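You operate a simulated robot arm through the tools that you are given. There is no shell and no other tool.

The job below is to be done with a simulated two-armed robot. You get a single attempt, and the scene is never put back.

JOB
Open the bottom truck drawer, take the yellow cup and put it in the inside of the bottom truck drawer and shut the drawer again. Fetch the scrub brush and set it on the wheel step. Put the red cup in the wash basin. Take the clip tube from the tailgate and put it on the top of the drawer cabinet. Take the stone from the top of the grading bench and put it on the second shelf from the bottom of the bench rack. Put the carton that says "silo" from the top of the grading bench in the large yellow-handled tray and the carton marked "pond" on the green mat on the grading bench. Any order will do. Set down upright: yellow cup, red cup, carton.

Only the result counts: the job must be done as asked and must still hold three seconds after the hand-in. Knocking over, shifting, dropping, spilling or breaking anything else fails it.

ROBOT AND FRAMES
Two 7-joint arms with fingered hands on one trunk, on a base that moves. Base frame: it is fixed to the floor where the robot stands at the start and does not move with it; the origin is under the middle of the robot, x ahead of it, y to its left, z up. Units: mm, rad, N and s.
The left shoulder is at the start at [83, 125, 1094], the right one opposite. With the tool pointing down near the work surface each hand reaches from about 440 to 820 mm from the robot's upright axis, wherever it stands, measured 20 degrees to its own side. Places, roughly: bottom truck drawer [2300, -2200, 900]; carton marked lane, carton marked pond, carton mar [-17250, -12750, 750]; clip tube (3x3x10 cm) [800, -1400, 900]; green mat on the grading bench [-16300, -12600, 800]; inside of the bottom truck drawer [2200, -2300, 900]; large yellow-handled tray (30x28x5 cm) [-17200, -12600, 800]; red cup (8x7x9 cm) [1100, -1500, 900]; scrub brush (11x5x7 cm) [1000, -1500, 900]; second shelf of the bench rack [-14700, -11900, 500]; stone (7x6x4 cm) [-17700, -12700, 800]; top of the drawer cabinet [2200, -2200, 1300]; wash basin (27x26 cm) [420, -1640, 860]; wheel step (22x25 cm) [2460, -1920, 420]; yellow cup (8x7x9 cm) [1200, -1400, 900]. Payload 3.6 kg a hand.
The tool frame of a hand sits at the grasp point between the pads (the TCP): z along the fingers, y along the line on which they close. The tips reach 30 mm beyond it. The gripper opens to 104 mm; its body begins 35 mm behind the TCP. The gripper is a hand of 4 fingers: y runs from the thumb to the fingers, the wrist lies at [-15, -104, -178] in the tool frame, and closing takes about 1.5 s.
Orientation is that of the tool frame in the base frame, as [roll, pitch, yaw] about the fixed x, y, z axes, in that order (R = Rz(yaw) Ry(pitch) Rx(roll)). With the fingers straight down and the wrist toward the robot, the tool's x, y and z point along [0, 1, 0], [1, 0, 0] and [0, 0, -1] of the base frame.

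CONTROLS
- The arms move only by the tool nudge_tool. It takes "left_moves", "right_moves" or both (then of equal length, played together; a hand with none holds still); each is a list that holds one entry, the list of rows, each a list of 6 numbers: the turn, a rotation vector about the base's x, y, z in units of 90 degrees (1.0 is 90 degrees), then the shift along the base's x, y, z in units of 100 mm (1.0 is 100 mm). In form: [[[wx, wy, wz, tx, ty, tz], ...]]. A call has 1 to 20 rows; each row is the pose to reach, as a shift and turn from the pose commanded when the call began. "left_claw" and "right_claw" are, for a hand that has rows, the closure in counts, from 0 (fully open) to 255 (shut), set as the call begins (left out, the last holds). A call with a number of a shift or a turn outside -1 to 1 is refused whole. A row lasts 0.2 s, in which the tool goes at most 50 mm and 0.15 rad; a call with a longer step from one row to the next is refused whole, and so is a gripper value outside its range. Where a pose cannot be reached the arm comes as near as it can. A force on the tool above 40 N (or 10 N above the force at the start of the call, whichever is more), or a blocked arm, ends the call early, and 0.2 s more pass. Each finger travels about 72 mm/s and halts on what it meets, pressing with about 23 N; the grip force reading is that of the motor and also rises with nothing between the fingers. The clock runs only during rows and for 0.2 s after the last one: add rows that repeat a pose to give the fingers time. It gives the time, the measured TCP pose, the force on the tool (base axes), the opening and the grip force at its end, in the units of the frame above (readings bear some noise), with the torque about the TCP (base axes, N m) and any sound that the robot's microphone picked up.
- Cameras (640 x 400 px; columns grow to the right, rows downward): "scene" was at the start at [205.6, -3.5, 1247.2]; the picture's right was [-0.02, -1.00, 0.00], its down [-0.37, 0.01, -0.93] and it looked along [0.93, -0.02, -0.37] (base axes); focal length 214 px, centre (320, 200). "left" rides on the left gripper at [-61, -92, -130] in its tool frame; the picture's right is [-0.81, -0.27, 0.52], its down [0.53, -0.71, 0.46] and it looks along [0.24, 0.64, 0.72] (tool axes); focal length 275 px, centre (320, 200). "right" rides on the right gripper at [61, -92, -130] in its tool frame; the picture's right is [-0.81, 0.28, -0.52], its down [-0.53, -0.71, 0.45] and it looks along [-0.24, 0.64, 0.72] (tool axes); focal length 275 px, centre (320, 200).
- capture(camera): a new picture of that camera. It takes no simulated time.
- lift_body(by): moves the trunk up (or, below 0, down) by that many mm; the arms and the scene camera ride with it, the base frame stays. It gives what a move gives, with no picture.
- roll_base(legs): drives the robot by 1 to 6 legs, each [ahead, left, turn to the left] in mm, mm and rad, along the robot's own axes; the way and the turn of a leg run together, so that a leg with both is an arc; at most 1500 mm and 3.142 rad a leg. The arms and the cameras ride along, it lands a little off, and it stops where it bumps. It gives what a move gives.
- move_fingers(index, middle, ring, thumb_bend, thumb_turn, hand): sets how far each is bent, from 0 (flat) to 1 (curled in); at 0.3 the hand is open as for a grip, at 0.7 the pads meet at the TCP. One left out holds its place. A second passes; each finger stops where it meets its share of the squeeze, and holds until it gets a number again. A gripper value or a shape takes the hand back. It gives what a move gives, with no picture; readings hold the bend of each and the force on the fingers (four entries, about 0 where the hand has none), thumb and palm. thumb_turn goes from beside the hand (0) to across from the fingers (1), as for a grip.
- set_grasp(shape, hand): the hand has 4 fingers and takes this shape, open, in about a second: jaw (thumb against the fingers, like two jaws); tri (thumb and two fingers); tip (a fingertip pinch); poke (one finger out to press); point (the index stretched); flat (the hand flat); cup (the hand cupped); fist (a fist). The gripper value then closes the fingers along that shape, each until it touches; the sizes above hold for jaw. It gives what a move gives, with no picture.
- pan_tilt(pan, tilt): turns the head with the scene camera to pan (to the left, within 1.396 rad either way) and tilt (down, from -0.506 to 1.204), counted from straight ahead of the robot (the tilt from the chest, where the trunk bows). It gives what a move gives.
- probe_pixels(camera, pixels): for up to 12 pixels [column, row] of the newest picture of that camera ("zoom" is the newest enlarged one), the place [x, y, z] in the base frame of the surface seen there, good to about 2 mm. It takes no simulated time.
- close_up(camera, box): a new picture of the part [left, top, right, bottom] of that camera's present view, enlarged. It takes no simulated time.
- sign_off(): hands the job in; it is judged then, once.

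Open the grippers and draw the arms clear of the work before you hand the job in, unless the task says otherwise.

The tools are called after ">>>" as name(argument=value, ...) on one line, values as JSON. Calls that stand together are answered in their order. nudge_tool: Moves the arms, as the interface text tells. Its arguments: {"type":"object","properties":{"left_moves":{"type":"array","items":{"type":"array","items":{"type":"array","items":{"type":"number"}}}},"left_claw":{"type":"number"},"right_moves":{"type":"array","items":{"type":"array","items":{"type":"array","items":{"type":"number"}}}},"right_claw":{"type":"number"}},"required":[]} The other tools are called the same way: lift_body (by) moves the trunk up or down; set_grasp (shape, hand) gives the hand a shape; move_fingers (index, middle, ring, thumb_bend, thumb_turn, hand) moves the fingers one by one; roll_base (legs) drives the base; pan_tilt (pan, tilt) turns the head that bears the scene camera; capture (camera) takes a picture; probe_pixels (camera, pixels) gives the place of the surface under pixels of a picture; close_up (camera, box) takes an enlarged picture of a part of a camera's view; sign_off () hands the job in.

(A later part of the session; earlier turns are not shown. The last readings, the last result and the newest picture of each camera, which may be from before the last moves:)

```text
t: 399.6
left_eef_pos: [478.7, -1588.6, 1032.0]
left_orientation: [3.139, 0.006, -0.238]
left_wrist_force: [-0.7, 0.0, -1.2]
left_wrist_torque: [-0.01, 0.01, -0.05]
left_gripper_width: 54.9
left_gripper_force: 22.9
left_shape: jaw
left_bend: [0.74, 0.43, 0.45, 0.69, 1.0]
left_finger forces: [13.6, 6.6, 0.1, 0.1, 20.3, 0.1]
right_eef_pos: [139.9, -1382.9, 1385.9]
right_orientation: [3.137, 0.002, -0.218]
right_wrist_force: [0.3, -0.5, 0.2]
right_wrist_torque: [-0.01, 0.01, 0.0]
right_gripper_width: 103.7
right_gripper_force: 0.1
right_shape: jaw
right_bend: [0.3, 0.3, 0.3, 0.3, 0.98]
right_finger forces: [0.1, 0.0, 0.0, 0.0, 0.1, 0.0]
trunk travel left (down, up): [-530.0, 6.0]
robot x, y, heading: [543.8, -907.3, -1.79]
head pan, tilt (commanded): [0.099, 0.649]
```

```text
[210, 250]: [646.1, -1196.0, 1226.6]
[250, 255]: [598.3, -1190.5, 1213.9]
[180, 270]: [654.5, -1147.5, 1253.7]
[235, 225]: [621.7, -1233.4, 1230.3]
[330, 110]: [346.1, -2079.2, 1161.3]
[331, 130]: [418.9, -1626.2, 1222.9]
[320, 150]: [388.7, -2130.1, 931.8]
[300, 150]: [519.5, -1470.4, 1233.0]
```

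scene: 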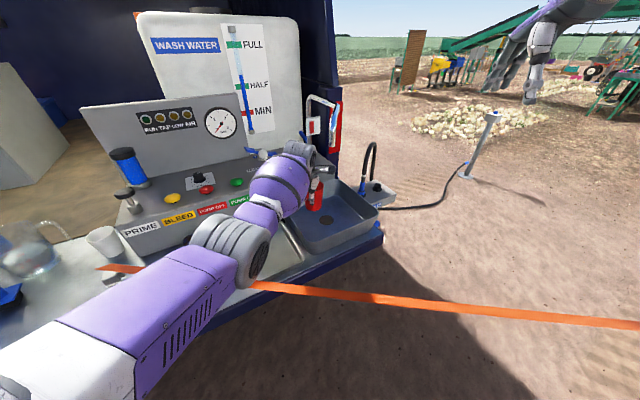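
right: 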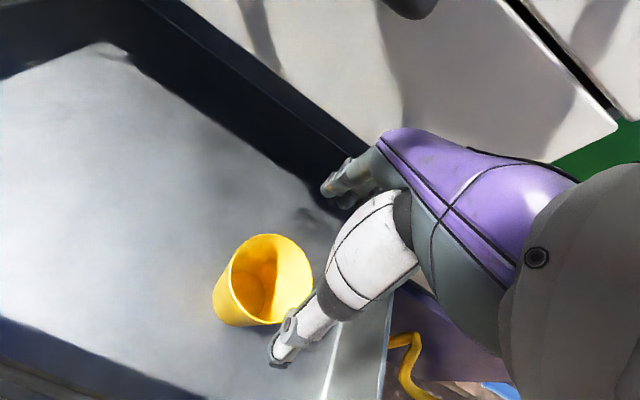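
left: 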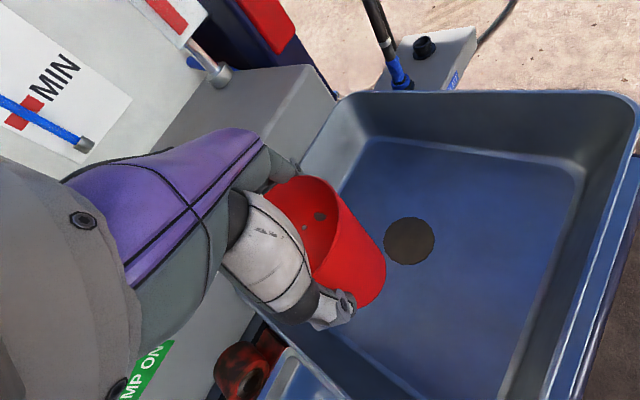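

TCP is over the planned spot. I lower 60 mm and re-check the elbow above the ribbon.

>>> nudge_tool(left_moves=[[[0, 0, 0, 0, 0, -0.2], [0, 0, 0, 0, 0, -0.4], [0, 0, 0, 0, 0, -0.6], [0, 0, 0, 0, 0, -0.6]]])

>>> capture(camera="scene")

>>> probe_pixels(camera="scene", pixels=[[210, 260], [250, 265], [255, 275], [240, 285], [235, 235], [270, 285], [260, 240], [300, 160]])

```text
t: 400.6
left_eef_pos: [478.8, -1588.9, 971.2]
left_orientation: [3.141, 0.008, -0.239]
left_wrist_force: [0.8, -0.3, -0.1]
left_wrist_torque: [0.01, 0.02, 0.01]
left_gripper_width: 55.0
left_gripper_force: 23.0
left_shape: jaw
left_bend: [0.74, 0.43, 0.45, 0.69, 1.0]
left_finger forces: [13.7, 6.5, 0.0, 0.0, 20.2, 0.1]
right_eef_pos: [139.3, -1382.8, 1386.0]
right_orientation: [3.138, 0.001, -0.218]
right_wrist_force: [0.1, 0.5, 0.5]
right_wrist_torque: [-0.02, 0.03, 0.01]
right_gripper_width: 104.0
right_gripper_force: 0.0
right_shape: jaw
right_bend: [0.3, 0.3, 0.3, 0.3, 0.98]
right_finger forces: [0.0, 0.1, 0.1, 0.0, 0.0, 0.1]
trunk travel left (down, up): [-530.0, 6.0]
robot x, y, heading: [537.3, -900.9, -1.786]
head pan, tilt (commanded): [0.099, 0.649]
```

```text
taken
```

scene: 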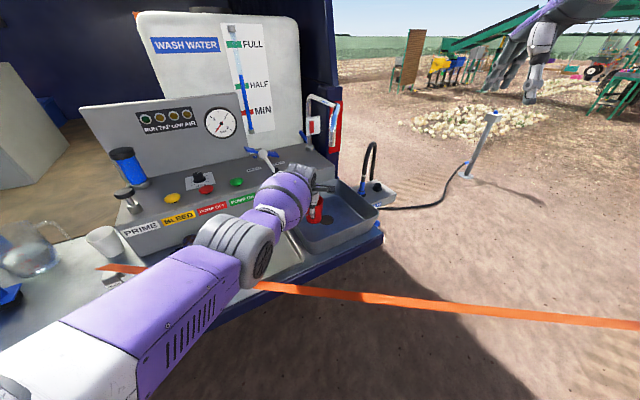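

```text
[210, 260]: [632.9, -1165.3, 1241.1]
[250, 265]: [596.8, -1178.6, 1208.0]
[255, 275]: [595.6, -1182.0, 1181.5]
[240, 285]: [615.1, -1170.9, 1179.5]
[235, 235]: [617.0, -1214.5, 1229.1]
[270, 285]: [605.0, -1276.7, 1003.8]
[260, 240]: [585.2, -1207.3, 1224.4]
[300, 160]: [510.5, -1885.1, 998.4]
```

The elbow stays at z≥1145, far above the ribbon (1003). I lower the remaining 48 mm, slowly at the end.

>>> nudge_tool(left_moves=[[[0, 0, 0, 0, 0, -0.15], [0, 0, 0, 0, 0, -0.28], [0, 0, 0, 0, 0, -0.36], [0, 0, 0, 0, 0, -0.41], [0, 0, 0, 0, 0, -0.44], [0, 0, 0, 0, 0, -0.44]]])

>>> nudge_tool(left_moves=[[[0, 0, 0, 0, 0, -0.02], [0, 0, 0, 0, 0, -0.04], [0, 0, 0, 0, 0, -0.06], [0, 0, 0, 0, 0, -0.06]]])

>>> capture(camera="left")

```text
t: 402.0
left_eef_pos: [481.8, -1583.5, 930.6]
left_orientation: [3.141, 0.008, -0.238]
left_wrist_force: [-0.5, -0.2, 0.5]
left_wrist_torque: [-0.01, 0.0, -0.02]
left_gripper_width: 54.7
left_gripper_force: 22.6
left_shape: jaw
left_bend: [0.74, 0.43, 0.45, 0.69, 1.0]
left_finger forces: [13.7, 6.4, 0.1, 0.0, 20.1, 0.0]
left hand out of reach, approached as far as the arm can: row 2, 3, 4, 5, 6
right_eef_pos: [139.3, -1383.1, 1385.7]
right_orientation: [3.139, 0.0, -0.218]
right_wrist_force: [0.5, 0.4, -1.1]
right_wrist_torque: [-0.03, -0.03, -0.03]
right_gripper_width: 103.8
right_gripper_force: 0.0
right_shape: jaw
right_bend: [0.3, 0.3, 0.3, 0.3, 0.98]
right_finger forces: [0.0, 0.0, 0.1, 0.1, 0.0, 0.0]
trunk travel left (down, up): [-530.0, 6.0]
robot x, y, heading: [540.6, -904.5, -1.793]
head pan, tilt (commanded): [0.099, 0.649]
```

```text
t: 403.0
left_eef_pos: [481.2, -1581.2, 924.9]
left_orientation: [3.141, 0.007, -0.238]
left_wrist_force: [-0.2, -0.2, -1.0]
left_wrist_torque: [-0.02, -0.01, 0.02]
left_gripper_width: 54.8
left_gripper_force: 23.2
left_shape: jaw
left_bend: [0.74, 0.43, 0.45, 0.69, 1.0]
left_finger forces: [13.7, 6.4, 0.1, 0.1, 20.1, 0.1]
right_eef_pos: [139.6, -1384.7, 1384.5]
right_orientation: [3.138, 0.002, -0.217]
right_wrist_force: [0.2, 0.2, 0.0]
right_wrist_torque: [-0.02, 0.0, -0.01]
right_gripper_width: 103.6
right_gripper_force: 0.0
right_shape: jaw
right_bend: [0.3, 0.3, 0.3, 0.3, 0.98]
right_finger forces: [0.0, 0.0, 0.0, 0.0, 0.0, 0.0]
trunk travel left (down, up): [-530.0, 6.0]
robot x, y, heading: [539.5, -905.8, -1.794]
head pan, tilt (commanded): [0.099, 0.649]
```

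```text
taken
```

left: 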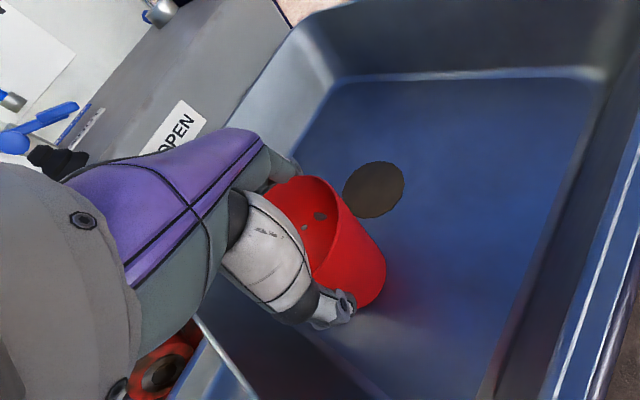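

The arm is nearly straight but the cup is about 2 mm above the floor. I lower 3 mm more with a slight inward shift and watch for contact.

>>> nudge_tool(left_moves=[[[0, 0, 0, 0.002, 0.01, -0.015], [0, 0, 0, 0.005, 0.02, -0.03], [0, 0, 0, 0.005, 0.02, -0.03]]])

```text
t: 403.8
left_eef_pos: [483.9, -1580.3, 921.2]
left_orientation: [3.137, 0.006, -0.238]
left_wrist_force: [-0.3, 0.6, 3.7]
left_wrist_torque: [-0.06, 0.01, -0.02]
left_gripper_width: 54.8
left_gripper_force: 23.0
left_shape: jaw
left_bend: [0.74, 0.43, 0.45, 0.69, 1.0]
left_finger forces: [13.8, 6.7, 0.0, 0.0, 20.4, 0.0]
right_eef_pos: [139.0, -1383.6, 1384.6]
right_orientation: [3.137, 0.0, -0.219]
right_wrist_force: [-0.2, 0.0, 0.2]
right_wrist_torque: [0.04, -0.01, -0.01]
right_gripper_width: 103.9
right_gripper_force: 0.0
right_shape: jaw
right_bend: [0.3, 0.3, 0.3, 0.3, 0.98]
right_finger forces: [0.1, 0.1, 0.0, 0.0, 0.1, 0.0]
trunk travel left (down, up): [-530.0, 6.0]
robot x, y, heading: [540.0, -905.8, -1.79]
head pan, tilt (commanded): [0.099, 0.649]
```

Contact (3.7 N). I open the hand to about 83 mm, enough to free the cup without touching the basin walls.

>>> nudge_tool(left_moves=[[[0, 0, 0, 0, 0, 0.005], [0, 0, 0, 0, 0, 0.005], [0, 0, 0, 0, 0, 0.005], [0, 0, 0, 0, 0, 0.005], [0, 0, 0, 0, 0, 0.005], [0, 0, 0, 0, 0, 0.005]]], left_claw=50)

>>> capture(camera="left")

```text
t: 405.2
left_eef_pos: [482.3, -1580.1, 921.5]
left_orientation: [3.141, 0.007, -0.238]
left_wrist_force: [0.0, -0.3, -1.1]
left_wrist_torque: [-0.01, -0.03, 0.0]
left_gripper_width: 83.6
left_gripper_force: 0.0
left_shape: jaw
left_bend: [0.27, 0.34, 0.32, 0.49, 0.99]
left_finger forces: [0.0, 0.0, 0.0, 0.0, 0.0, 0.0]
right_eef_pos: [138.6, -1383.2, 1384.4]
right_orientation: [3.139, 0.002, -0.219]
right_wrist_force: [0.4, -0.3, 1.0]
right_wrist_torque: [0.0, -0.05, -0.03]
right_gripper_width: 104.0
right_gripper_force: 0.1
right_shape: jaw
right_bend: [0.3, 0.3, 0.3, 0.3, 0.98]
right_finger forces: [0.1, 0.0, 0.0, 0.1, 0.0, 0.0]
trunk travel left (down, up): [-530.0, 6.0]
robot x, y, heading: [537.3, -903.5, -1.791]
head pan, tilt (commanded): [0.099, 0.649]
```

```text
taken
```

left: 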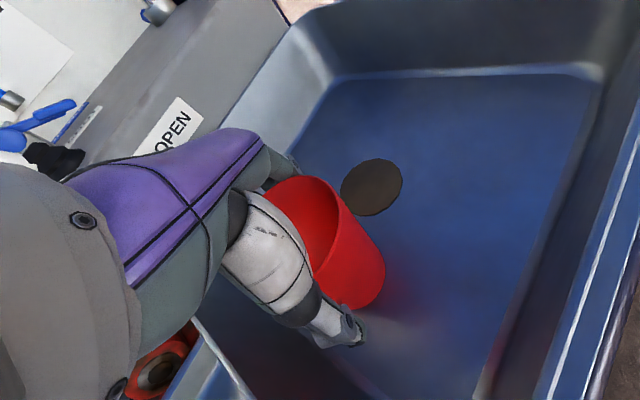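

All forces are zero; the cup stands. I rise 15 mm first and check whether the hand goes straight up.

>>> nudge_tool(left_moves=[[[0, 0, 0, 0, 0, 0.05], [0, 0, 0, 0, 0, 0.1], [0, 0, 0, 0, 0, 0.15], [0, 0, 0, 0, 0, 0.15]]])

```text
t: 406.2
left_eef_pos: [481.3, -1583.2, 935.7]
left_orientation: [-3.141, 0.007, -0.237]
left_wrist_force: [-0.2, 0.2, -0.8]
left_wrist_torque: [0.02, 0.02, 0.02]
left_gripper_width: 83.4
left_gripper_force: 0.0
left_shape: jaw
left_bend: [0.27, 0.34, 0.32, 0.49, 0.99]
left_finger forces: [0.1, 0.1, 0.1, 0.0, 0.0, 0.0]
right_eef_pos: [138.7, -1383.1, 1384.9]
right_orientation: [3.137, 0.001, -0.217]
right_wrist_force: [-0.4, 0.4, 0.3]
right_wrist_torque: [0.01, -0.01, -0.02]
right_gripper_width: 103.7
right_gripper_force: 0.1
right_shape: jaw
right_bend: [0.3, 0.3, 0.3, 0.3, 0.98]
right_finger forces: [0.1, 0.0, 0.1, 0.1, 0.0, 0.0]
trunk travel left (down, up): [-530.0, 6.0]
robot x, y, heading: [545.2, -903.6, -1.79]
head pan, tilt (commanded): [0.099, 0.649]
```

It rises as commanded. I go on rising in small steps, checking for drift.

>>> nudge_tool(left_moves=[[[0, 0, 0, 0.003, 0.01, 0.1], [0, 0, 0, 0.005, 0.02, 0.2], [0, 0, 0, 0.007, 0.03, 0.3], [0, 0, 0, 0.007, 0.03, 0.3]]])

>>> capture(camera="left")

```text
t: 407.2
left_eef_pos: [477.0, -1590.7, 963.0]
left_orientation: [3.141, 0.008, -0.238]
left_wrist_force: [0.5, 0.0, 0.2]
left_wrist_torque: [0.01, 0.01, -0.01]
left_gripper_width: 83.3
left_gripper_force: 0.1
left_shape: jaw
left_bend: [0.27, 0.34, 0.32, 0.49, 0.99]
left_finger forces: [0.1, 0.1, 0.1, 0.1, 0.0, 0.0]
left hand out of reach, approached as far as the arm can: row 1, 2, 3, 4
right_eef_pos: [139.2, -1383.5, 1384.6]
right_orientation: [3.138, 0.003, -0.218]
right_wrist_force: [-1.0, 0.1, 0.7]
right_wrist_torque: [0.01, -0.03, 0.0]
right_gripper_width: 103.7
right_gripper_force: 0.0
right_shape: jaw
right_bend: [0.3, 0.3, 0.3, 0.3, 0.98]
right_finger forces: [0.0, 0.1, 0.0, 0.0, 0.1, 0.1]
trunk travel left (down, up): [-530.0, 6.0]
robot x, y, heading: [539.5, -902.2, -1.794]
head pan, tilt (commanded): [0.099, 0.649]
```

```text
taken
```

left: 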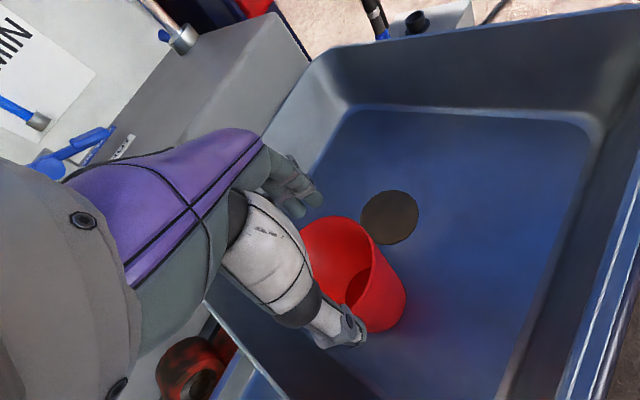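

The arm is stuck straight again and drifts outward as it rises. I compensate with the base: back 10 mm, then raise further.

>>> roll_base(legs=[[-12, 0, 0]])

>>> nudge_tool(left_moves=[[[0, 0, 0, 0, 0.0, 0.1], [0, 0, 0, 0, 0.0, 0.2], [0, 0, 0, 0, 0.0, 0.25], [0, 0, 0, 0, 0.0, 0.25]]])

>>> capture(camera="left")

```text
t: 408.0
left_eef_pos: [479.7, -1580.4, 961.7]
left_orientation: [-3.14, 0.009, -0.238]
left_wrist_force: [0.0, 0.8, 0.5]
left_wrist_torque: [-0.02, -0.01, 0.02]
left_gripper_width: 83.3
left_gripper_force: 0.1
left_shape: jaw
left_bend: [0.27, 0.34, 0.32, 0.49, 0.99]
left_finger forces: [0.0, 0.1, 0.0, 0.0, 0.1, 0.0]
right_eef_pos: [140.7, -1374.9, 1383.8]
right_orientation: [-3.141, 0.003, -0.218]
right_wrist_force: [-0.4, 0.1, -0.2]
right_wrist_torque: [0.03, -0.03, -0.01]
right_gripper_width: 104.2
right_gripper_force: 0.1
right_shape: jaw
right_bend: [0.3, 0.3, 0.3, 0.3, 0.98]
right_finger forces: [0.1, 0.0, 0.0, 0.0, 0.1, 0.0]
trunk travel left (down, up): [-530.0, 6.0]
robot x, y, heading: [543.9, -889.8, -1.792]
head pan, tilt (commanded): [0.099, 0.649]
```

```text
t: 409.0
left_eef_pos: [478.1, -1585.0, 986.6]
left_orientation: [-3.138, 0.007, -0.238]
left_wrist_force: [0.6, -0.1, -0.4]
left_wrist_torque: [0.03, 0.01, 0.02]
left_gripper_width: 83.2
left_gripper_force: 0.0
left_shape: jaw
left_bend: [0.27, 0.34, 0.32, 0.49, 0.99]
left_finger forces: [0.0, 0.0, 0.0, 0.0, 0.0, 0.0]
left hand out of reach, approached as far as the arm can: row 2, 3, 4
right_eef_pos: [141.9, -1372.0, 1383.6]
right_orientation: [3.14, 0.003, -0.218]
right_wrist_force: [0.0, -0.9, 0.0]
right_wrist_torque: [-0.03, 0.01, -0.01]
right_gripper_width: 104.0
right_gripper_force: 0.0
right_shape: jaw
right_bend: [0.3, 0.3, 0.3, 0.3, 0.98]
right_finger forces: [0.0, 0.0, 0.1, 0.1, 0.0, 0.0]
trunk travel left (down, up): [-530.0, 6.0]
robot x, y, heading: [545.6, -892.6, -1.792]
head pan, tilt (commanded): [0.099, 0.649]
```

```text
taken
```

left: 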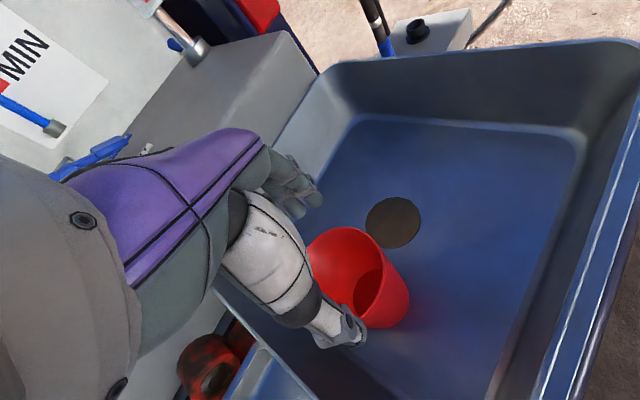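

The fingertips are now above the rim. I rise another 40 mm, then back straight off so that the hand leaves the basin over the cup.

>>> nudge_tool(left_moves=[[[0, 0, 0, 0, 0.02, 0.15], [0, 0, 0, 0, 0.04, 0.3], [0, 0, 0, 0, 0.05, 0.45], [0, 0, 0, 0, 0.05, 0.45]]])

>>> roll_base(legs=[[-120, 0, 0]])

>>> capture(camera="scene")

>>> capture(camera="left")

```text
t: 410.0
left_eef_pos: [473.4, -1592.0, 1028.3]
left_orientation: [-3.139, 0.006, -0.236]
left_wrist_force: [-0.2, -0.3, 0.7]
left_wrist_torque: [0.02, -0.03, 0.0]
left_gripper_width: 83.6
left_gripper_force: 0.0
left_shape: jaw
left_bend: [0.27, 0.34, 0.32, 0.49, 0.99]
left_finger forces: [0.0, 0.0, 0.0, 0.0, 0.0, 0.0]
left hand out of reach, approached as far as the arm can: row 1, 2, 3, 4
right_eef_pos: [142.3, -1371.6, 1386.0]
right_orientation: [3.139, 0.002, -0.218]
right_wrist_force: [0.2, 0.2, -0.6]
right_wrist_torque: [0.01, 0.03, 0.04]
right_gripper_width: 103.9
right_gripper_force: 0.0
right_shape: jaw
right_bend: [0.3, 0.3, 0.3, 0.3, 0.98]
right_finger forces: [0.0, 0.0, 0.1, 0.0, 0.0, 0.1]
trunk travel left (down, up): [-530.0, 6.0]
robot x, y, heading: [540.4, -888.5, -1.789]
head pan, tilt (commanded): [0.099, 0.649]
```

```text
t: 411.2
left_eef_pos: [500.1, -1477.3, 1029.0]
left_orientation: [-3.14, 0.006, -0.237]
left_wrist_force: [-0.5, -0.2, 1.0]
left_wrist_torque: [0.0, -0.03, -0.01]
left_gripper_width: 83.4
left_gripper_force: 0.1
left_shape: jaw
left_bend: [0.27, 0.34, 0.32, 0.49, 0.99]
left_finger forces: [0.0, 0.0, 0.0, 0.1, 0.1, 0.0]
right_eef_pos: [166.9, -1258.2, 1383.9]
right_orientation: [3.14, 0.001, -0.218]
right_wrist_force: [0.7, -0.5, 0.4]
right_wrist_torque: [0.02, 0.02, 0.01]
right_gripper_width: 104.0
right_gripper_force: 0.1
right_shape: jaw
right_bend: [0.3, 0.3, 0.3, 0.3, 0.98]
right_finger forces: [0.1, 0.0, 0.0, 0.0, 0.0, 0.0]
trunk travel left (down, up): [-530.0, 6.0]
robot x, y, heading: [568.9, -780.1, -1.795]
head pan, tilt (commanded): [0.099, 0.649]
```

```text
taken
```

scene: 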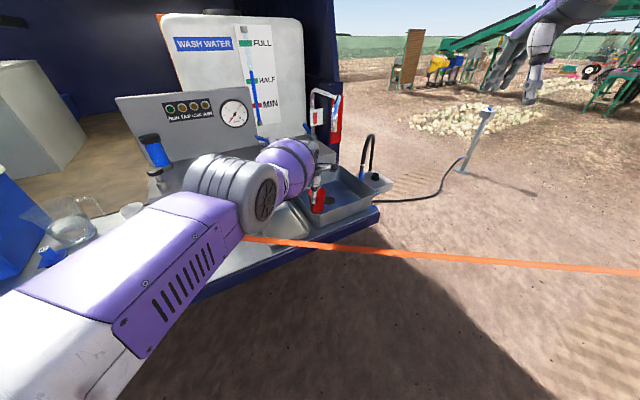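

```text
taken
```

left: 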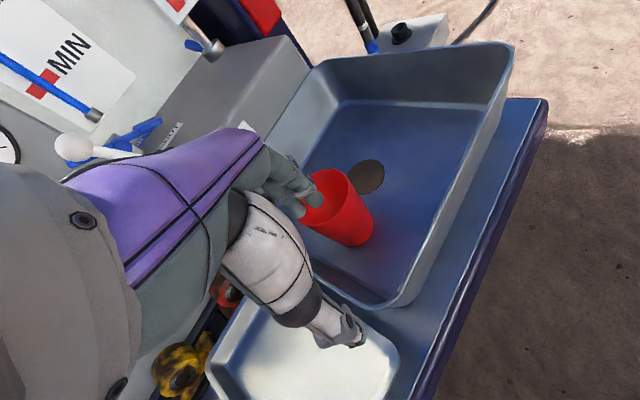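

The red cup stands upright in the basin. Before crossing back over the ribbon I back 50 mm and raise the hand well above it.

>>> roll_base(legs=[[-50, 0, 0]])

>>> nudge_tool(left_moves=[[[0, 0, 0, 0, 0, 0.25], [0, 0, 0, 0, 0, 0.5], [0, 0, 0, 0, 0, 0.75], [0, 0, 0, 0, 0, 1.0], [0, 0, 0, 0, 0, 1.0]]])

>>> nudge_tool(left_moves=[[[0, 0, 0, 0, 0, 0.25], [0, 0, 0, 0, 0, 0.5], [0, 0, 0, 0, 0, 0.75], [0, 0, 0, 0, 0, 1.0], [0, 0, 0, 0, 0, 1.0]]])

>>> roll_base(legs=[[-350, 0, 0]])

>>> capture(camera="scene")

```text
t: 412.1
left_eef_pos: [511.5, -1429.8, 1027.9]
left_orientation: [-3.137, 0.008, -0.236]
left_wrist_force: [-0.4, 0.7, -0.3]
left_wrist_torque: [0.0, -0.01, 0.03]
left_gripper_width: 83.3
left_gripper_force: 0.1
left_shape: jaw
left_bend: [0.27, 0.34, 0.32, 0.49, 0.99]
left_finger forces: [0.0, 0.1, 0.0, 0.1, 0.1, 0.1]
right_eef_pos: [178.0, -1210.5, 1382.7]
right_orientation: [-3.141, 0.001, -0.217]
right_wrist_force: [0.7, -0.1, -0.8]
right_wrist_torque: [-0.02, 0.03, 0.01]
right_gripper_width: 104.1
right_gripper_force: 0.0
right_shape: jaw
right_bend: [0.3, 0.3, 0.3, 0.3, 0.98]
right_finger forces: [0.0, 0.0, 0.0, 0.1, 0.0, 0.0]
trunk travel left (down, up): [-530.0, 6.0]
robot x, y, heading: [578.8, -730.5, -1.79]
head pan, tilt (commanded): [0.099, 0.649]
```

```text
t: 413.3
left_eef_pos: [507.0, -1436.8, 1129.2]
left_orientation: [-3.14, 0.007, -0.235]
left_wrist_force: [-0.1, 0.2, 0.2]
left_wrist_torque: [0.02, 0.0, -0.01]
left_gripper_width: 83.2
left_gripper_force: 0.1
left_shape: jaw
left_bend: [0.27, 0.34, 0.32, 0.49, 0.99]
left_finger forces: [0.1, 0.0, 0.0, 0.0, 0.0, 0.1]
left hand out of reach, approached as far as the arm can: row 1, 2, 3, 4, 5
right_eef_pos: [178.8, -1208.3, 1383.9]
right_orientation: [3.142, 0.001, -0.216]
right_wrist_force: [0.2, 0.0, -0.7]
right_wrist_torque: [-0.01, -0.02, -0.02]
right_gripper_width: 103.8
right_gripper_force: 0.0
right_shape: jaw
right_bend: [0.3, 0.3, 0.3, 0.3, 0.98]
right_finger forces: [0.1, 0.0, 0.0, 0.1, 0.1, 0.0]
trunk travel left (down, up): [-530.0, 6.0]
robot x, y, heading: [575.7, -729.3, -1.789]
head pan, tilt (commanded): [0.099, 0.649]
```

```text
t: 414.5
left_eef_pos: [509.1, -1430.6, 1228.8]
left_orientation: [-3.14, 0.007, -0.237]
left_wrist_force: [0.3, -0.4, 0.4]
left_wrist_torque: [-0.02, -0.03, 0.01]
left_gripper_width: 83.4
left_gripper_force: 0.1
left_shape: jaw
left_bend: [0.27, 0.34, 0.32, 0.49, 0.99]
left_finger forces: [0.0, 0.0, 0.1, 0.1, 0.0, 0.1]
left hand out of reach, approached as far as the arm can: row 4, 5
right_eef_pos: [179.0, -1209.9, 1384.8]
right_orientation: [3.141, 0.003, -0.217]
right_wrist_force: [-1.0, -0.2, -0.6]
right_wrist_torque: [0.02, 0.03, -0.02]
right_gripper_width: 104.1
right_gripper_force: 0.1
right_shape: jaw
right_bend: [0.3, 0.3, 0.3, 0.3, 0.98]
right_finger forces: [0.1, 0.0, 0.0, 0.1, 0.0, 0.0]
trunk travel left (down, up): [-530.0, 6.0]
robot x, y, heading: [581.7, -728.7, -1.791]
head pan, tilt (commanded): [0.099, 0.649]
```

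```text
t: 416.8
left_eef_pos: [586.2, -1090.8, 1228.0]
left_orientation: [-3.141, 0.007, -0.235]
left_wrist_force: [-0.4, 0.4, -0.5]
left_wrist_torque: [-0.04, 0.0, -0.02]
left_gripper_width: 83.3
left_gripper_force: 0.1
left_shape: jaw
left_bend: [0.27, 0.34, 0.32, 0.49, 0.99]
left_finger forces: [0.0, 0.1, 0.1, 0.0, 0.0, 0.1]
right_eef_pos: [253.9, -870.9, 1384.2]
right_orientation: [-3.141, 0.003, -0.217]
right_wrist_force: [0.0, 0.2, -0.2]
right_wrist_torque: [-0.04, 0.03, 0.01]
right_gripper_width: 103.8
right_gripper_force: 0.0
right_shape: jaw
right_bend: [0.3, 0.3, 0.3, 0.3, 0.98]
right_finger forces: [0.0, 0.1, 0.0, 0.0, 0.1, 0.1]
trunk travel left (down, up): [-530.0, 6.0]
robot x, y, heading: [656.5, -392.8, -1.793]
head pan, tilt (commanded): [0.099, 0.649]
```

```text
taken
```

scene: 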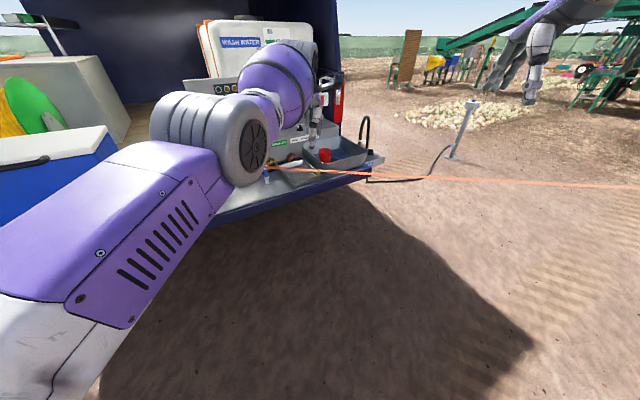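

The red cup is visible in the basin at (325,155). I back off further and free the straightened left arm with trunk moves in open space.

>>> roll_base(legs=[[-400, 0, 0]])

>>> lift_body(by=-60)

>>> nudge_tool(left_moves=[[[0, 0, 0, 0, 0.15, 0], [0, 0, 0, 0.0, 0.3, 0], [0, 0, 0, 0, 0.45, 0], [0, 0, 0, 0, 0.6, 0], [0, 0, 0, 0, 0.6, 0]]])

```text
t: 419.3
left_eef_pos: [670.2, -696.7, 1227.1]
left_orientation: [-3.141, 0.007, -0.244]
left_wrist_force: [-0.4, 0.6, 0.5]
left_wrist_torque: [0.01, 0.0, 0.01]
left_gripper_width: 83.4
left_gripper_force: 0.0
left_shape: jaw
left_bend: [0.27, 0.34, 0.32, 0.49, 0.99]
left_finger forces: [0.0, 0.0, 0.0, 0.1, 0.0, 0.1]
right_eef_pos: [339.6, -472.6, 1385.0]
right_orientation: [3.141, 0.001, -0.222]
right_wrist_force: [-0.6, -0.8, 1.3]
right_wrist_torque: [-0.02, 0.02, -0.01]
right_gripper_width: 104.1
right_gripper_force: 0.2
right_shape: jaw
right_bend: [0.3, 0.3, 0.3, 0.3, 0.98]
right_finger forces: [0.0, 0.0, 0.0, 0.0, 0.0, 0.0]
trunk travel left (down, up): [-530.0, 6.0]
robot x, y, heading: [743.8, 5.2, -1.799]
head pan, tilt (commanded): [0.099, 0.649]
```

```text
t: 420.3
left_eef_pos: [668.6, -695.3, 1169.1]
left_orientation: [-3.141, 0.006, -0.242]
left_wrist_force: [0.5, 0.3, 0.1]
left_wrist_torque: [-0.01, -0.03, 0.0]
left_gripper_width: 83.5
left_gripper_force: 0.0
left_shape: jaw
left_bend: [0.27, 0.34, 0.32, 0.49, 0.99]
left_finger forces: [0.0, 0.1, 0.1, 0.0, 0.1, 0.0]
right_eef_pos: [339.5, -470.4, 1324.3]
right_orientation: [3.139, 0.001, -0.224]
right_wrist_force: [0.7, -0.1, -0.3]
right_wrist_torque: [0.0, 0.06, -0.01]
right_gripper_width: 103.9
right_gripper_force: 0.0
right_shape: jaw
right_bend: [0.3, 0.3, 0.3, 0.3, 0.98]
right_finger forces: [0.0, 0.0, 0.0, 0.0, 0.0, 0.1]
trunk travel left (down, up): [-470.0, 66.0]
robot x, y, heading: [741.3, 7.5, -1.796]
head pan, tilt (commanded): [0.099, 0.649]
```

```text
t: 421.5
left_eef_pos: [667.5, -636.6, 1168.2]
left_orientation: [-3.139, 0.008, -0.243]
left_wrist_force: [0.1, -0.4, 0.4]
left_wrist_torque: [0.02, 0.0, -0.03]
left_gripper_width: 83.4
left_gripper_force: 0.1
left_shape: jaw
left_bend: [0.27, 0.34, 0.32, 0.49, 0.99]
left_finger forces: [0.0, 0.1, 0.0, 0.0, 0.0, 0.0]
right_eef_pos: [339.3, -471.6, 1323.7]
right_orientation: [-3.14, 0.002, -0.222]
right_wrist_force: [0.5, 0.1, -0.2]
right_wrist_torque: [0.0, 0.0, 0.0]
right_gripper_width: 104.0
right_gripper_force: 0.0
right_shape: jaw
right_bend: [0.3, 0.3, 0.3, 0.3, 0.98]
right_finger forces: [0.0, 0.0, 0.1, 0.0, 0.1, 0.1]
trunk travel left (down, up): [-470.0, 66.0]
robot x, y, heading: [742.6, 7.4, -1.799]
head pan, tilt (commanded): [0.099, 0.649]
```

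The left arm follows again. I bring it to its rest posture near the body and high.

>>> nudge_tool(left_moves=[[[0, 0, 0, 0.14, 0.07, 0.2], [0, 0, 0, 0.28, 0.14, 0.4], [0, 0, 0, 0.42, 0.21, 0.6], [0, 0, 0, 0.56, 0.28, 0.8], [0, 0, 0, 0.7, 0.35, 1.0], [0, 0, 0, 0.7, 0.35, 1.0]]], left_claw=0)

>>> nudge_tool(left_moves=[[[0, 0, 0, 0.17, 0.15, 0.2], [0, 0, 0, 0.34, 0.3, 0.4], [0, 0, 0, 0.51, 0.45, 0.6], [0, 0, 0, 0.7, 0.6, 0.8], [0, 0, 0, 0.87, 0.76, 1.0], [0, 0, 0, 0.87, 0.76, 1.0]]])

>>> lift_body(by=60)

```text
t: 422.9
left_eef_pos: [737.1, -601.9, 1267.0]
left_orientation: [-3.14, 0.007, -0.243]
left_wrist_force: [-0.1, 0.1, 0.3]
left_wrist_torque: [-0.01, 0.0, 0.02]
left_gripper_width: 103.8
left_gripper_force: 0.1
left_shape: jaw
left_bend: [0.3, 0.3, 0.3, 0.3, 0.98]
left_finger forces: [0.0, 0.0, 0.1, 0.0, 0.0, 0.0]
right_eef_pos: [339.1, -471.2, 1324.3]
right_orientation: [3.141, 0.002, -0.224]
right_wrist_force: [-0.8, -0.2, 1.4]
right_wrist_torque: [-0.03, -0.05, 0.0]
right_gripper_width: 103.7
right_gripper_force: 0.0
right_shape: jaw
right_bend: [0.3, 0.3, 0.3, 0.3, 0.98]
right_finger forces: [0.0, 0.1, 0.0, 0.0, 0.1, 0.0]
trunk travel left (down, up): [-470.0, 66.0]
robot x, y, heading: [745.6, 3.1, -1.796]
head pan, tilt (commanded): [0.099, 0.649]
```

```text
t: 424.3
left_eef_pos: [848.6, -569.2, 1385.5]
left_orientation: [-3.138, 0.006, -0.242]
left_wrist_force: [-0.3, -1.0, -0.5]
left_wrist_torque: [-0.02, 0.03, 0.0]
left_gripper_width: 103.7
left_gripper_force: 0.1
left_shape: jaw
left_bend: [0.3, 0.3, 0.3, 0.3, 0.98]
left_finger forces: [0.0, 0.0, 0.0, 0.1, 0.1, 0.0]
left hand out of reach, approached as far as the arm can: row 1, 2, 3, 4, 5, 6
right_eef_pos: [338.0, -472.4, 1323.9]
right_orientation: [-3.14, 0.002, -0.223]
right_wrist_force: [0.4, -0.1, -0.5]
right_wrist_torque: [0.02, -0.02, -0.01]
right_gripper_width: 104.0
right_gripper_force: 0.1
right_shape: jaw
right_bend: [0.3, 0.3, 0.3, 0.3, 0.98]
right_finger forces: [0.0, 0.1, 0.0, 0.0, 0.1, 0.0]
trunk travel left (down, up): [-470.0, 66.0]
robot x, y, heading: [743.7, 6.9, -1.793]
head pan, tilt (commanded): [0.099, 0.649]
```

```text
t: 425.3
left_eef_pos: [847.7, -572.9, 1442.8]
left_orientation: [-3.137, 0.007, -0.245]
left_wrist_force: [0.5, 0.5, -0.6]
left_wrist_torque: [0.01, -0.02, -0.01]
left_gripper_width: 103.6
left_gripper_force: 0.1
left_shape: jaw
left_bend: [0.3, 0.3, 0.3, 0.3, 0.98]
left_finger forces: [0.0, 0.0, 0.0, 0.0, 0.0, 0.0]
right_eef_pos: [338.2, -473.6, 1381.2]
right_orientation: [-3.141, 0.001, -0.224]
right_wrist_force: [0.1, -0.8, -1.0]
right_wrist_torque: [-0.02, -0.02, -0.03]
right_gripper_width: 103.7
right_gripper_force: 0.1
right_shape: jaw
right_bend: [0.3, 0.3, 0.3, 0.3, 0.98]
right_finger forces: [0.0, 0.0, 0.0, 0.0, 0.0, 0.1]
trunk travel left (down, up): [-530.0, 6.0]
robot x, y, heading: [742.6, 5.8, -1.801]
head pan, tilt (commanded): [0.099, 0.649]
```

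Both arms are in rest posture. Now to the clip tube at (805,-1432): I drive to a spot where it's 640 ahead and 100 right, keeping 530 mm from the ribbon.

>>> roll_base(legs=[[746, 484, 0.005]])

>>> pan_tilt(pan=-0.2, tilt=0.75)

>>> capture(camera="scene")

>>> capture(camera="right")

```text
t: 430.1
left_eef_pos: [1143.7, -1395.8, 1445.6]
left_orientation: [-3.14, 0.005, -0.257]
left_wrist_force: [0.1, -0.6, 0.0]
left_wrist_torque: [0.01, 0.01, 0.0]
left_gripper_width: 103.7
left_gripper_force: 0.2
left_shape: jaw
left_bend: [0.3, 0.3, 0.3, 0.3, 0.98]
left_finger forces: [0.0, 0.1, 0.1, 0.1, 0.1, 0.1]
right_eef_pos: [637.8, -1290.7, 1384.0]
right_orientation: [-3.141, 0.002, -0.237]
right_wrist_force: [-0.7, 0.6, 0.9]
right_wrist_torque: [-0.01, -0.03, 0.0]
right_gripper_width: 103.8
right_gripper_force: 0.1
right_shape: jaw
right_bend: [0.3, 0.3, 0.3, 0.3, 0.98]
right_finger forces: [0.0, 0.1, 0.0, 0.1, 0.0, 0.0]
trunk travel left (down, up): [-530.0, 6.0]
robot x, y, heading: [1043.7, -814.4, -1.814]
head pan, tilt (commanded): [0.099, 0.649]
```

```text
t: 430.9
left_eef_pos: [1144.2, -1395.4, 1444.6]
left_orientation: [-3.14, 0.005, -0.256]
left_wrist_force: [0.8, -0.3, -0.4]
left_wrist_torque: [-0.02, 0.03, 0.0]
left_gripper_width: 103.8
left_gripper_force: 0.1
left_shape: jaw
left_bend: [0.3, 0.3, 0.3, 0.3, 0.98]
left_finger forces: [0.0, 0.1, 0.0, 0.0, 0.0, 0.0]
right_eef_pos: [636.5, -1289.6, 1384.6]
right_orientation: [3.14, 0.004, -0.237]
right_wrist_force: [0.8, -0.2, -0.3]
right_wrist_torque: [-0.01, -0.01, 0.03]
right_gripper_width: 103.9
right_gripper_force: 0.1
right_shape: jaw
right_bend: [0.3, 0.3, 0.3, 0.3, 0.98]
right_finger forces: [0.0, 0.1, 0.0, 0.1, 0.0, 0.0]
trunk travel left (down, up): [-530.0, 6.0]
robot x, y, heading: [1048.1, -815.7, -1.809]
head pan, tilt (commanded): [-0.201, 0.75]
```

```text
taken
```

scene: 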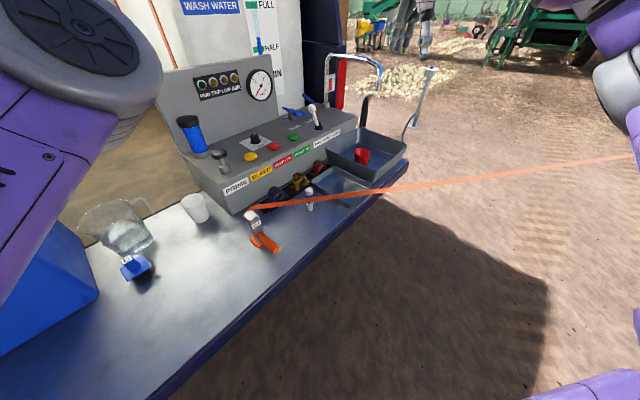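

```text
taken
```

right: 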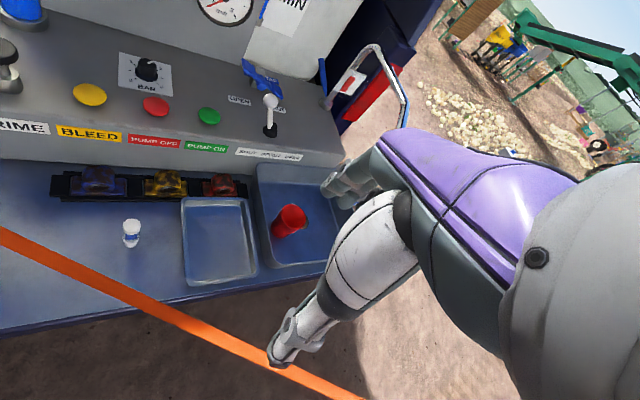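

In these views I want to make sure that the red cup stands upright in the basin. I enlarge it in both cameras.

>>> close_up(camera="scene", box=[310, 120, 420, 200])

>>> close_up(camera="right", box=[90, 150, 350, 310])

>>> probe_pixels(camera="right", pixels=[[297, 206], [305, 222], [285, 208], [278, 235], [288, 222], [131, 225], [131, 245], [270, 228], [293, 240]])

```text
5.00 times, centred on (365, 160) of scene
```

zoom: 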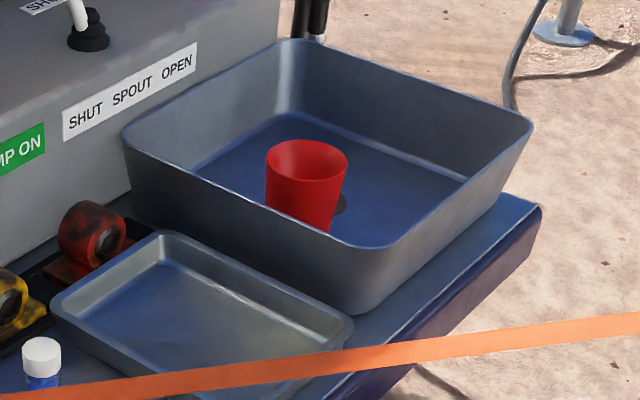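

```text
2.46 times, centred on (220, 230) of right
```

zoom: 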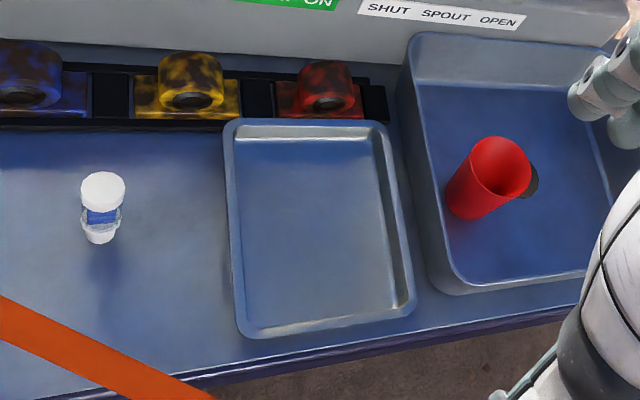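

```text
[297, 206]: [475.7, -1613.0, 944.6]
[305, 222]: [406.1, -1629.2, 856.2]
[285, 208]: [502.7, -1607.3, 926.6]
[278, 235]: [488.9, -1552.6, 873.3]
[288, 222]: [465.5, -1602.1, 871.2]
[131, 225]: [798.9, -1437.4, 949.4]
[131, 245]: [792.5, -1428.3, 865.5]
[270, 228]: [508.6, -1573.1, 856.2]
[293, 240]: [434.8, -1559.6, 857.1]
```

The cup is upright in the basin. Now I probe the clip tube's cap edges for its exact axis.

>>> probe_pixels(camera="zoom", pixels=[[85, 187], [122, 187], [103, 175], [103, 198], [103, 187], [100, 240], [100, 225], [112, 178], [92, 196]])

>>> close_up(camera="right", box=[90, 190, 170, 270])

```text
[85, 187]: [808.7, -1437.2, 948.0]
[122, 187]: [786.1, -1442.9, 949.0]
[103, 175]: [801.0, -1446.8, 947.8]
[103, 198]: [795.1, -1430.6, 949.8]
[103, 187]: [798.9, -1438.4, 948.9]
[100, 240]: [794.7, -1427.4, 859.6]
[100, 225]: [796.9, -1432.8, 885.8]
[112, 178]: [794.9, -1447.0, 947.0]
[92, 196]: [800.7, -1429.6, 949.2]
```

```text
5.00 times, centred on (130, 230) of right
```

zoom: 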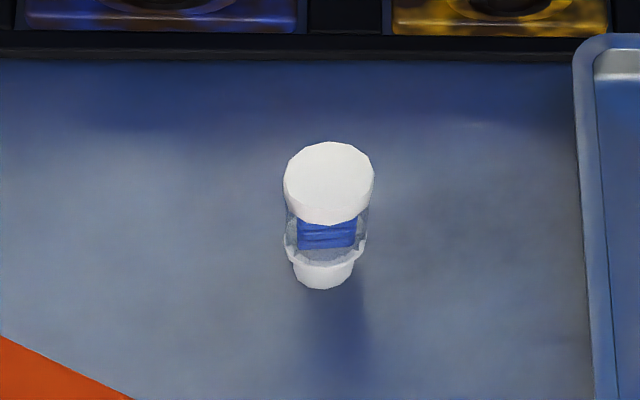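

Tube axis is at about (797,-1440), top z=949. I move 60 mm closer so that the right arm isn't overstretched.

>>> roll_base(legs=[[60, 0, 0]])

>>> nudge_tool(right_moves=[[[0, 0, 0.076, 0.2, -0.1, -0.1], [0, 0, 0.153, 0.4, -0.2, -0.2], [0, 0, 0.229, 0.6, -0.3, -0.3], [0, 0, 0.306, 0.8, -0.4, -0.4], [0, 0, 0.382, 0.95, -0.5, -0.5], [0, 0, 0.382, 0.95, -0.5, -0.5]]], right_claw=80)

>>> capture(camera="right")

>>> capture(camera="scene")

```text
t: 431.8
left_eef_pos: [1129.9, -1452.4, 1447.2]
left_orientation: [3.14, 0.006, -0.258]
left_wrist_force: [-0.3, -0.6, 0.8]
left_wrist_torque: [0.0, 0.03, -0.02]
left_gripper_width: 103.9
left_gripper_force: 0.0
left_shape: jaw
left_bend: [0.3, 0.3, 0.3, 0.3, 0.98]
left_finger forces: [0.1, 0.1, 0.1, 0.0, 0.1, 0.0]
right_eef_pos: [623.3, -1345.0, 1386.3]
right_orientation: [3.139, 0.003, -0.236]
right_wrist_force: [-0.1, 0.0, -0.3]
right_wrist_torque: [0.0, 0.05, 0.02]
right_gripper_width: 104.0
right_gripper_force: 0.1
right_shape: jaw
right_bend: [0.3, 0.3, 0.3, 0.3, 0.98]
right_finger forces: [0.0, 0.1, 0.1, 0.0, 0.0, 0.1]
trunk travel left (down, up): [-530.0, 6.0]
robot x, y, heading: [1033.7, -873.7, -1.813]
head pan, tilt (commanded): [-0.201, 0.75]
```

```text
t: 433.2
left_eef_pos: [1128.9, -1453.9, 1445.6]
left_orientation: [-3.14, 0.007, -0.256]
left_wrist_force: [0.5, 1.2, -0.4]
left_wrist_torque: [0.03, -0.03, 0.03]
left_gripper_width: 103.4
left_gripper_force: 0.0
left_shape: jaw
left_bend: [0.3, 0.3, 0.3, 0.3, 0.98]
left_finger forces: [0.0, 0.1, 0.0, 0.1, 0.0, 0.0]
right_eef_pos: [679.4, -1366.5, 1350.9]
right_orientation: [3.105, 0.06, 0.166]
right_wrist_force: [0.0, -0.3, 1.3]
right_wrist_torque: [-0.01, 0.01, -0.01]
right_gripper_width: 71.7
right_gripper_force: 0.1
right_shape: jaw
right_bend: [0.27, 0.37, 0.34, 0.59, 0.99]
right_finger forces: [0.0, 0.0, 0.1, 0.0, 0.0, 0.0]
right hand out of reach, approached as far as the arm can: row 4, 5, 6
trunk travel left (down, up): [-530.0, 6.0]
robot x, y, heading: [1034.1, -877.7, -1.813]
head pan, tilt (commanded): [-0.201, 0.75]
```

```text
taken
```

right: 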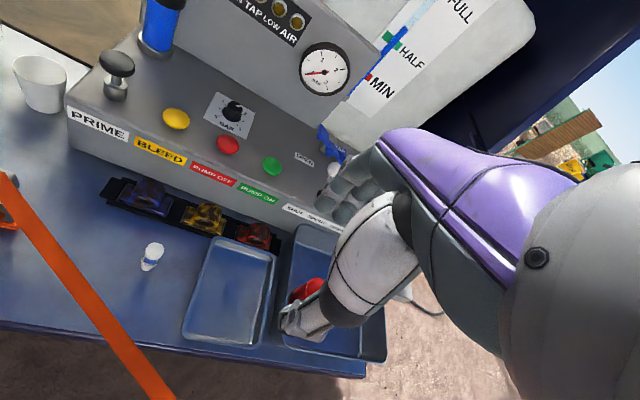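

```text
taken
```

scene: 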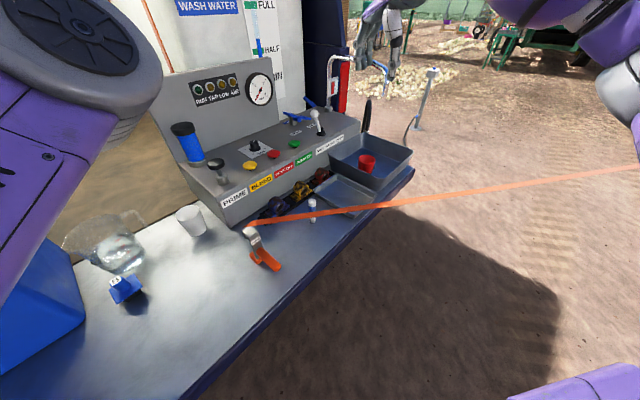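

The wrist yaw is limited at this height. I return to the natural yaw while moving above the tube.

>>> nudge_tool(right_moves=[[[0.0034, -0.0107, -0.064, 0.15, -0.1, 0], [0.0068, -0.0213, -0.128, 0.3, -0.2, 0], [0.0103, -0.032, -0.192, 0.45, -0.3, -0.1], [0.0137, -0.0426, -0.2566, 0.6, -0.37, -0.2], [0.0137, -0.0426, -0.2566, 0.6, -0.37, -0.2]]])

>>> nudge_tool(right_moves=[[[0, 0, 0, 0.2, -0.12, -0.2], [0, 0, 0, 0.4, -0.25, -0.4], [0, 0, 0, 0.58, -0.37, -0.6], [0, 0, 0, 0.58, -0.37, -0.8], [0, 0, 0, 0.58, -0.37, -1.0], [0, 0, 0, 0.58, -0.37, -1.0]]])

>>> capture(camera="right")

>>> capture(camera="scene")

```text
t: 434.4
left_eef_pos: [1129.5, -1453.4, 1446.4]
left_orientation: [3.141, 0.007, -0.256]
left_wrist_force: [0.0, -0.1, -0.2]
left_wrist_torque: [0.02, 0.02, -0.04]
left_gripper_width: 103.8
left_gripper_force: 0.1
left_shape: jaw
left_bend: [0.3, 0.3, 0.3, 0.3, 0.98]
left_finger forces: [0.1, 0.0, 0.0, 0.0, 0.0, 0.0]
right_eef_pos: [741.7, -1402.6, 1331.0]
right_orientation: [3.127, -0.007, -0.239]
right_wrist_force: [-0.7, 0.5, 0.1]
right_wrist_torque: [0.02, 0.03, 0.0]
right_gripper_width: 71.8
right_gripper_force: 0.1
right_shape: jaw
right_bend: [0.27, 0.37, 0.34, 0.59, 0.99]
right_finger forces: [0.0, 0.0, 0.1, 0.0, 0.0, 0.0]
trunk travel left (down, up): [-530.0, 6.0]
robot x, y, heading: [1035.7, -875.4, -1.812]
head pan, tilt (commanded): [-0.201, 0.75]
```

```text
t: 435.8
left_eef_pos: [1129.4, -1453.0, 1446.8]
left_orientation: [3.14, 0.007, -0.258]
left_wrist_force: [0.6, 0.1, -0.6]
left_wrist_torque: [0.0, 0.01, 0.0]
left_gripper_width: 103.6
left_gripper_force: 0.1
left_shape: jaw
left_bend: [0.3, 0.3, 0.3, 0.3, 0.98]
left_finger forces: [0.1, 0.0, 0.1, 0.0, 0.1, 0.1]
right_eef_pos: [798.1, -1442.9, 1230.7]
right_orientation: [3.128, -0.004, -0.238]
right_wrist_force: [0.5, 1.2, -0.7]
right_wrist_torque: [-0.01, 0.01, -0.01]
right_gripper_width: 71.6
right_gripper_force: 0.1
right_shape: jaw
right_bend: [0.27, 0.37, 0.34, 0.59, 0.99]
right_finger forces: [0.0, 0.0, 0.0, 0.0, 0.0, 0.1]
trunk travel left (down, up): [-530.0, 6.0]
robot x, y, heading: [1032.9, -875.9, -1.813]
head pan, tilt (commanded): [-0.201, 0.75]
```

```text
taken
```

right: 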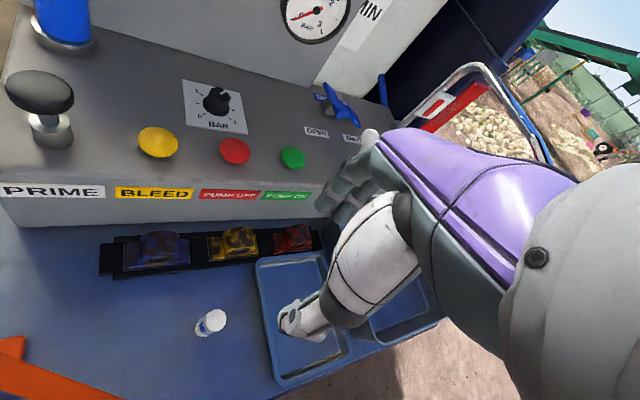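

```text
taken
```

scene: 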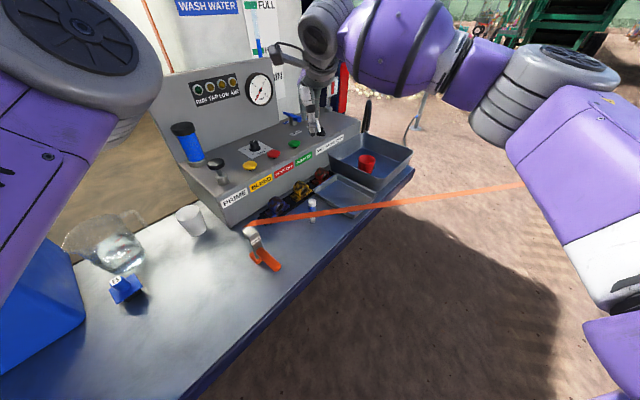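

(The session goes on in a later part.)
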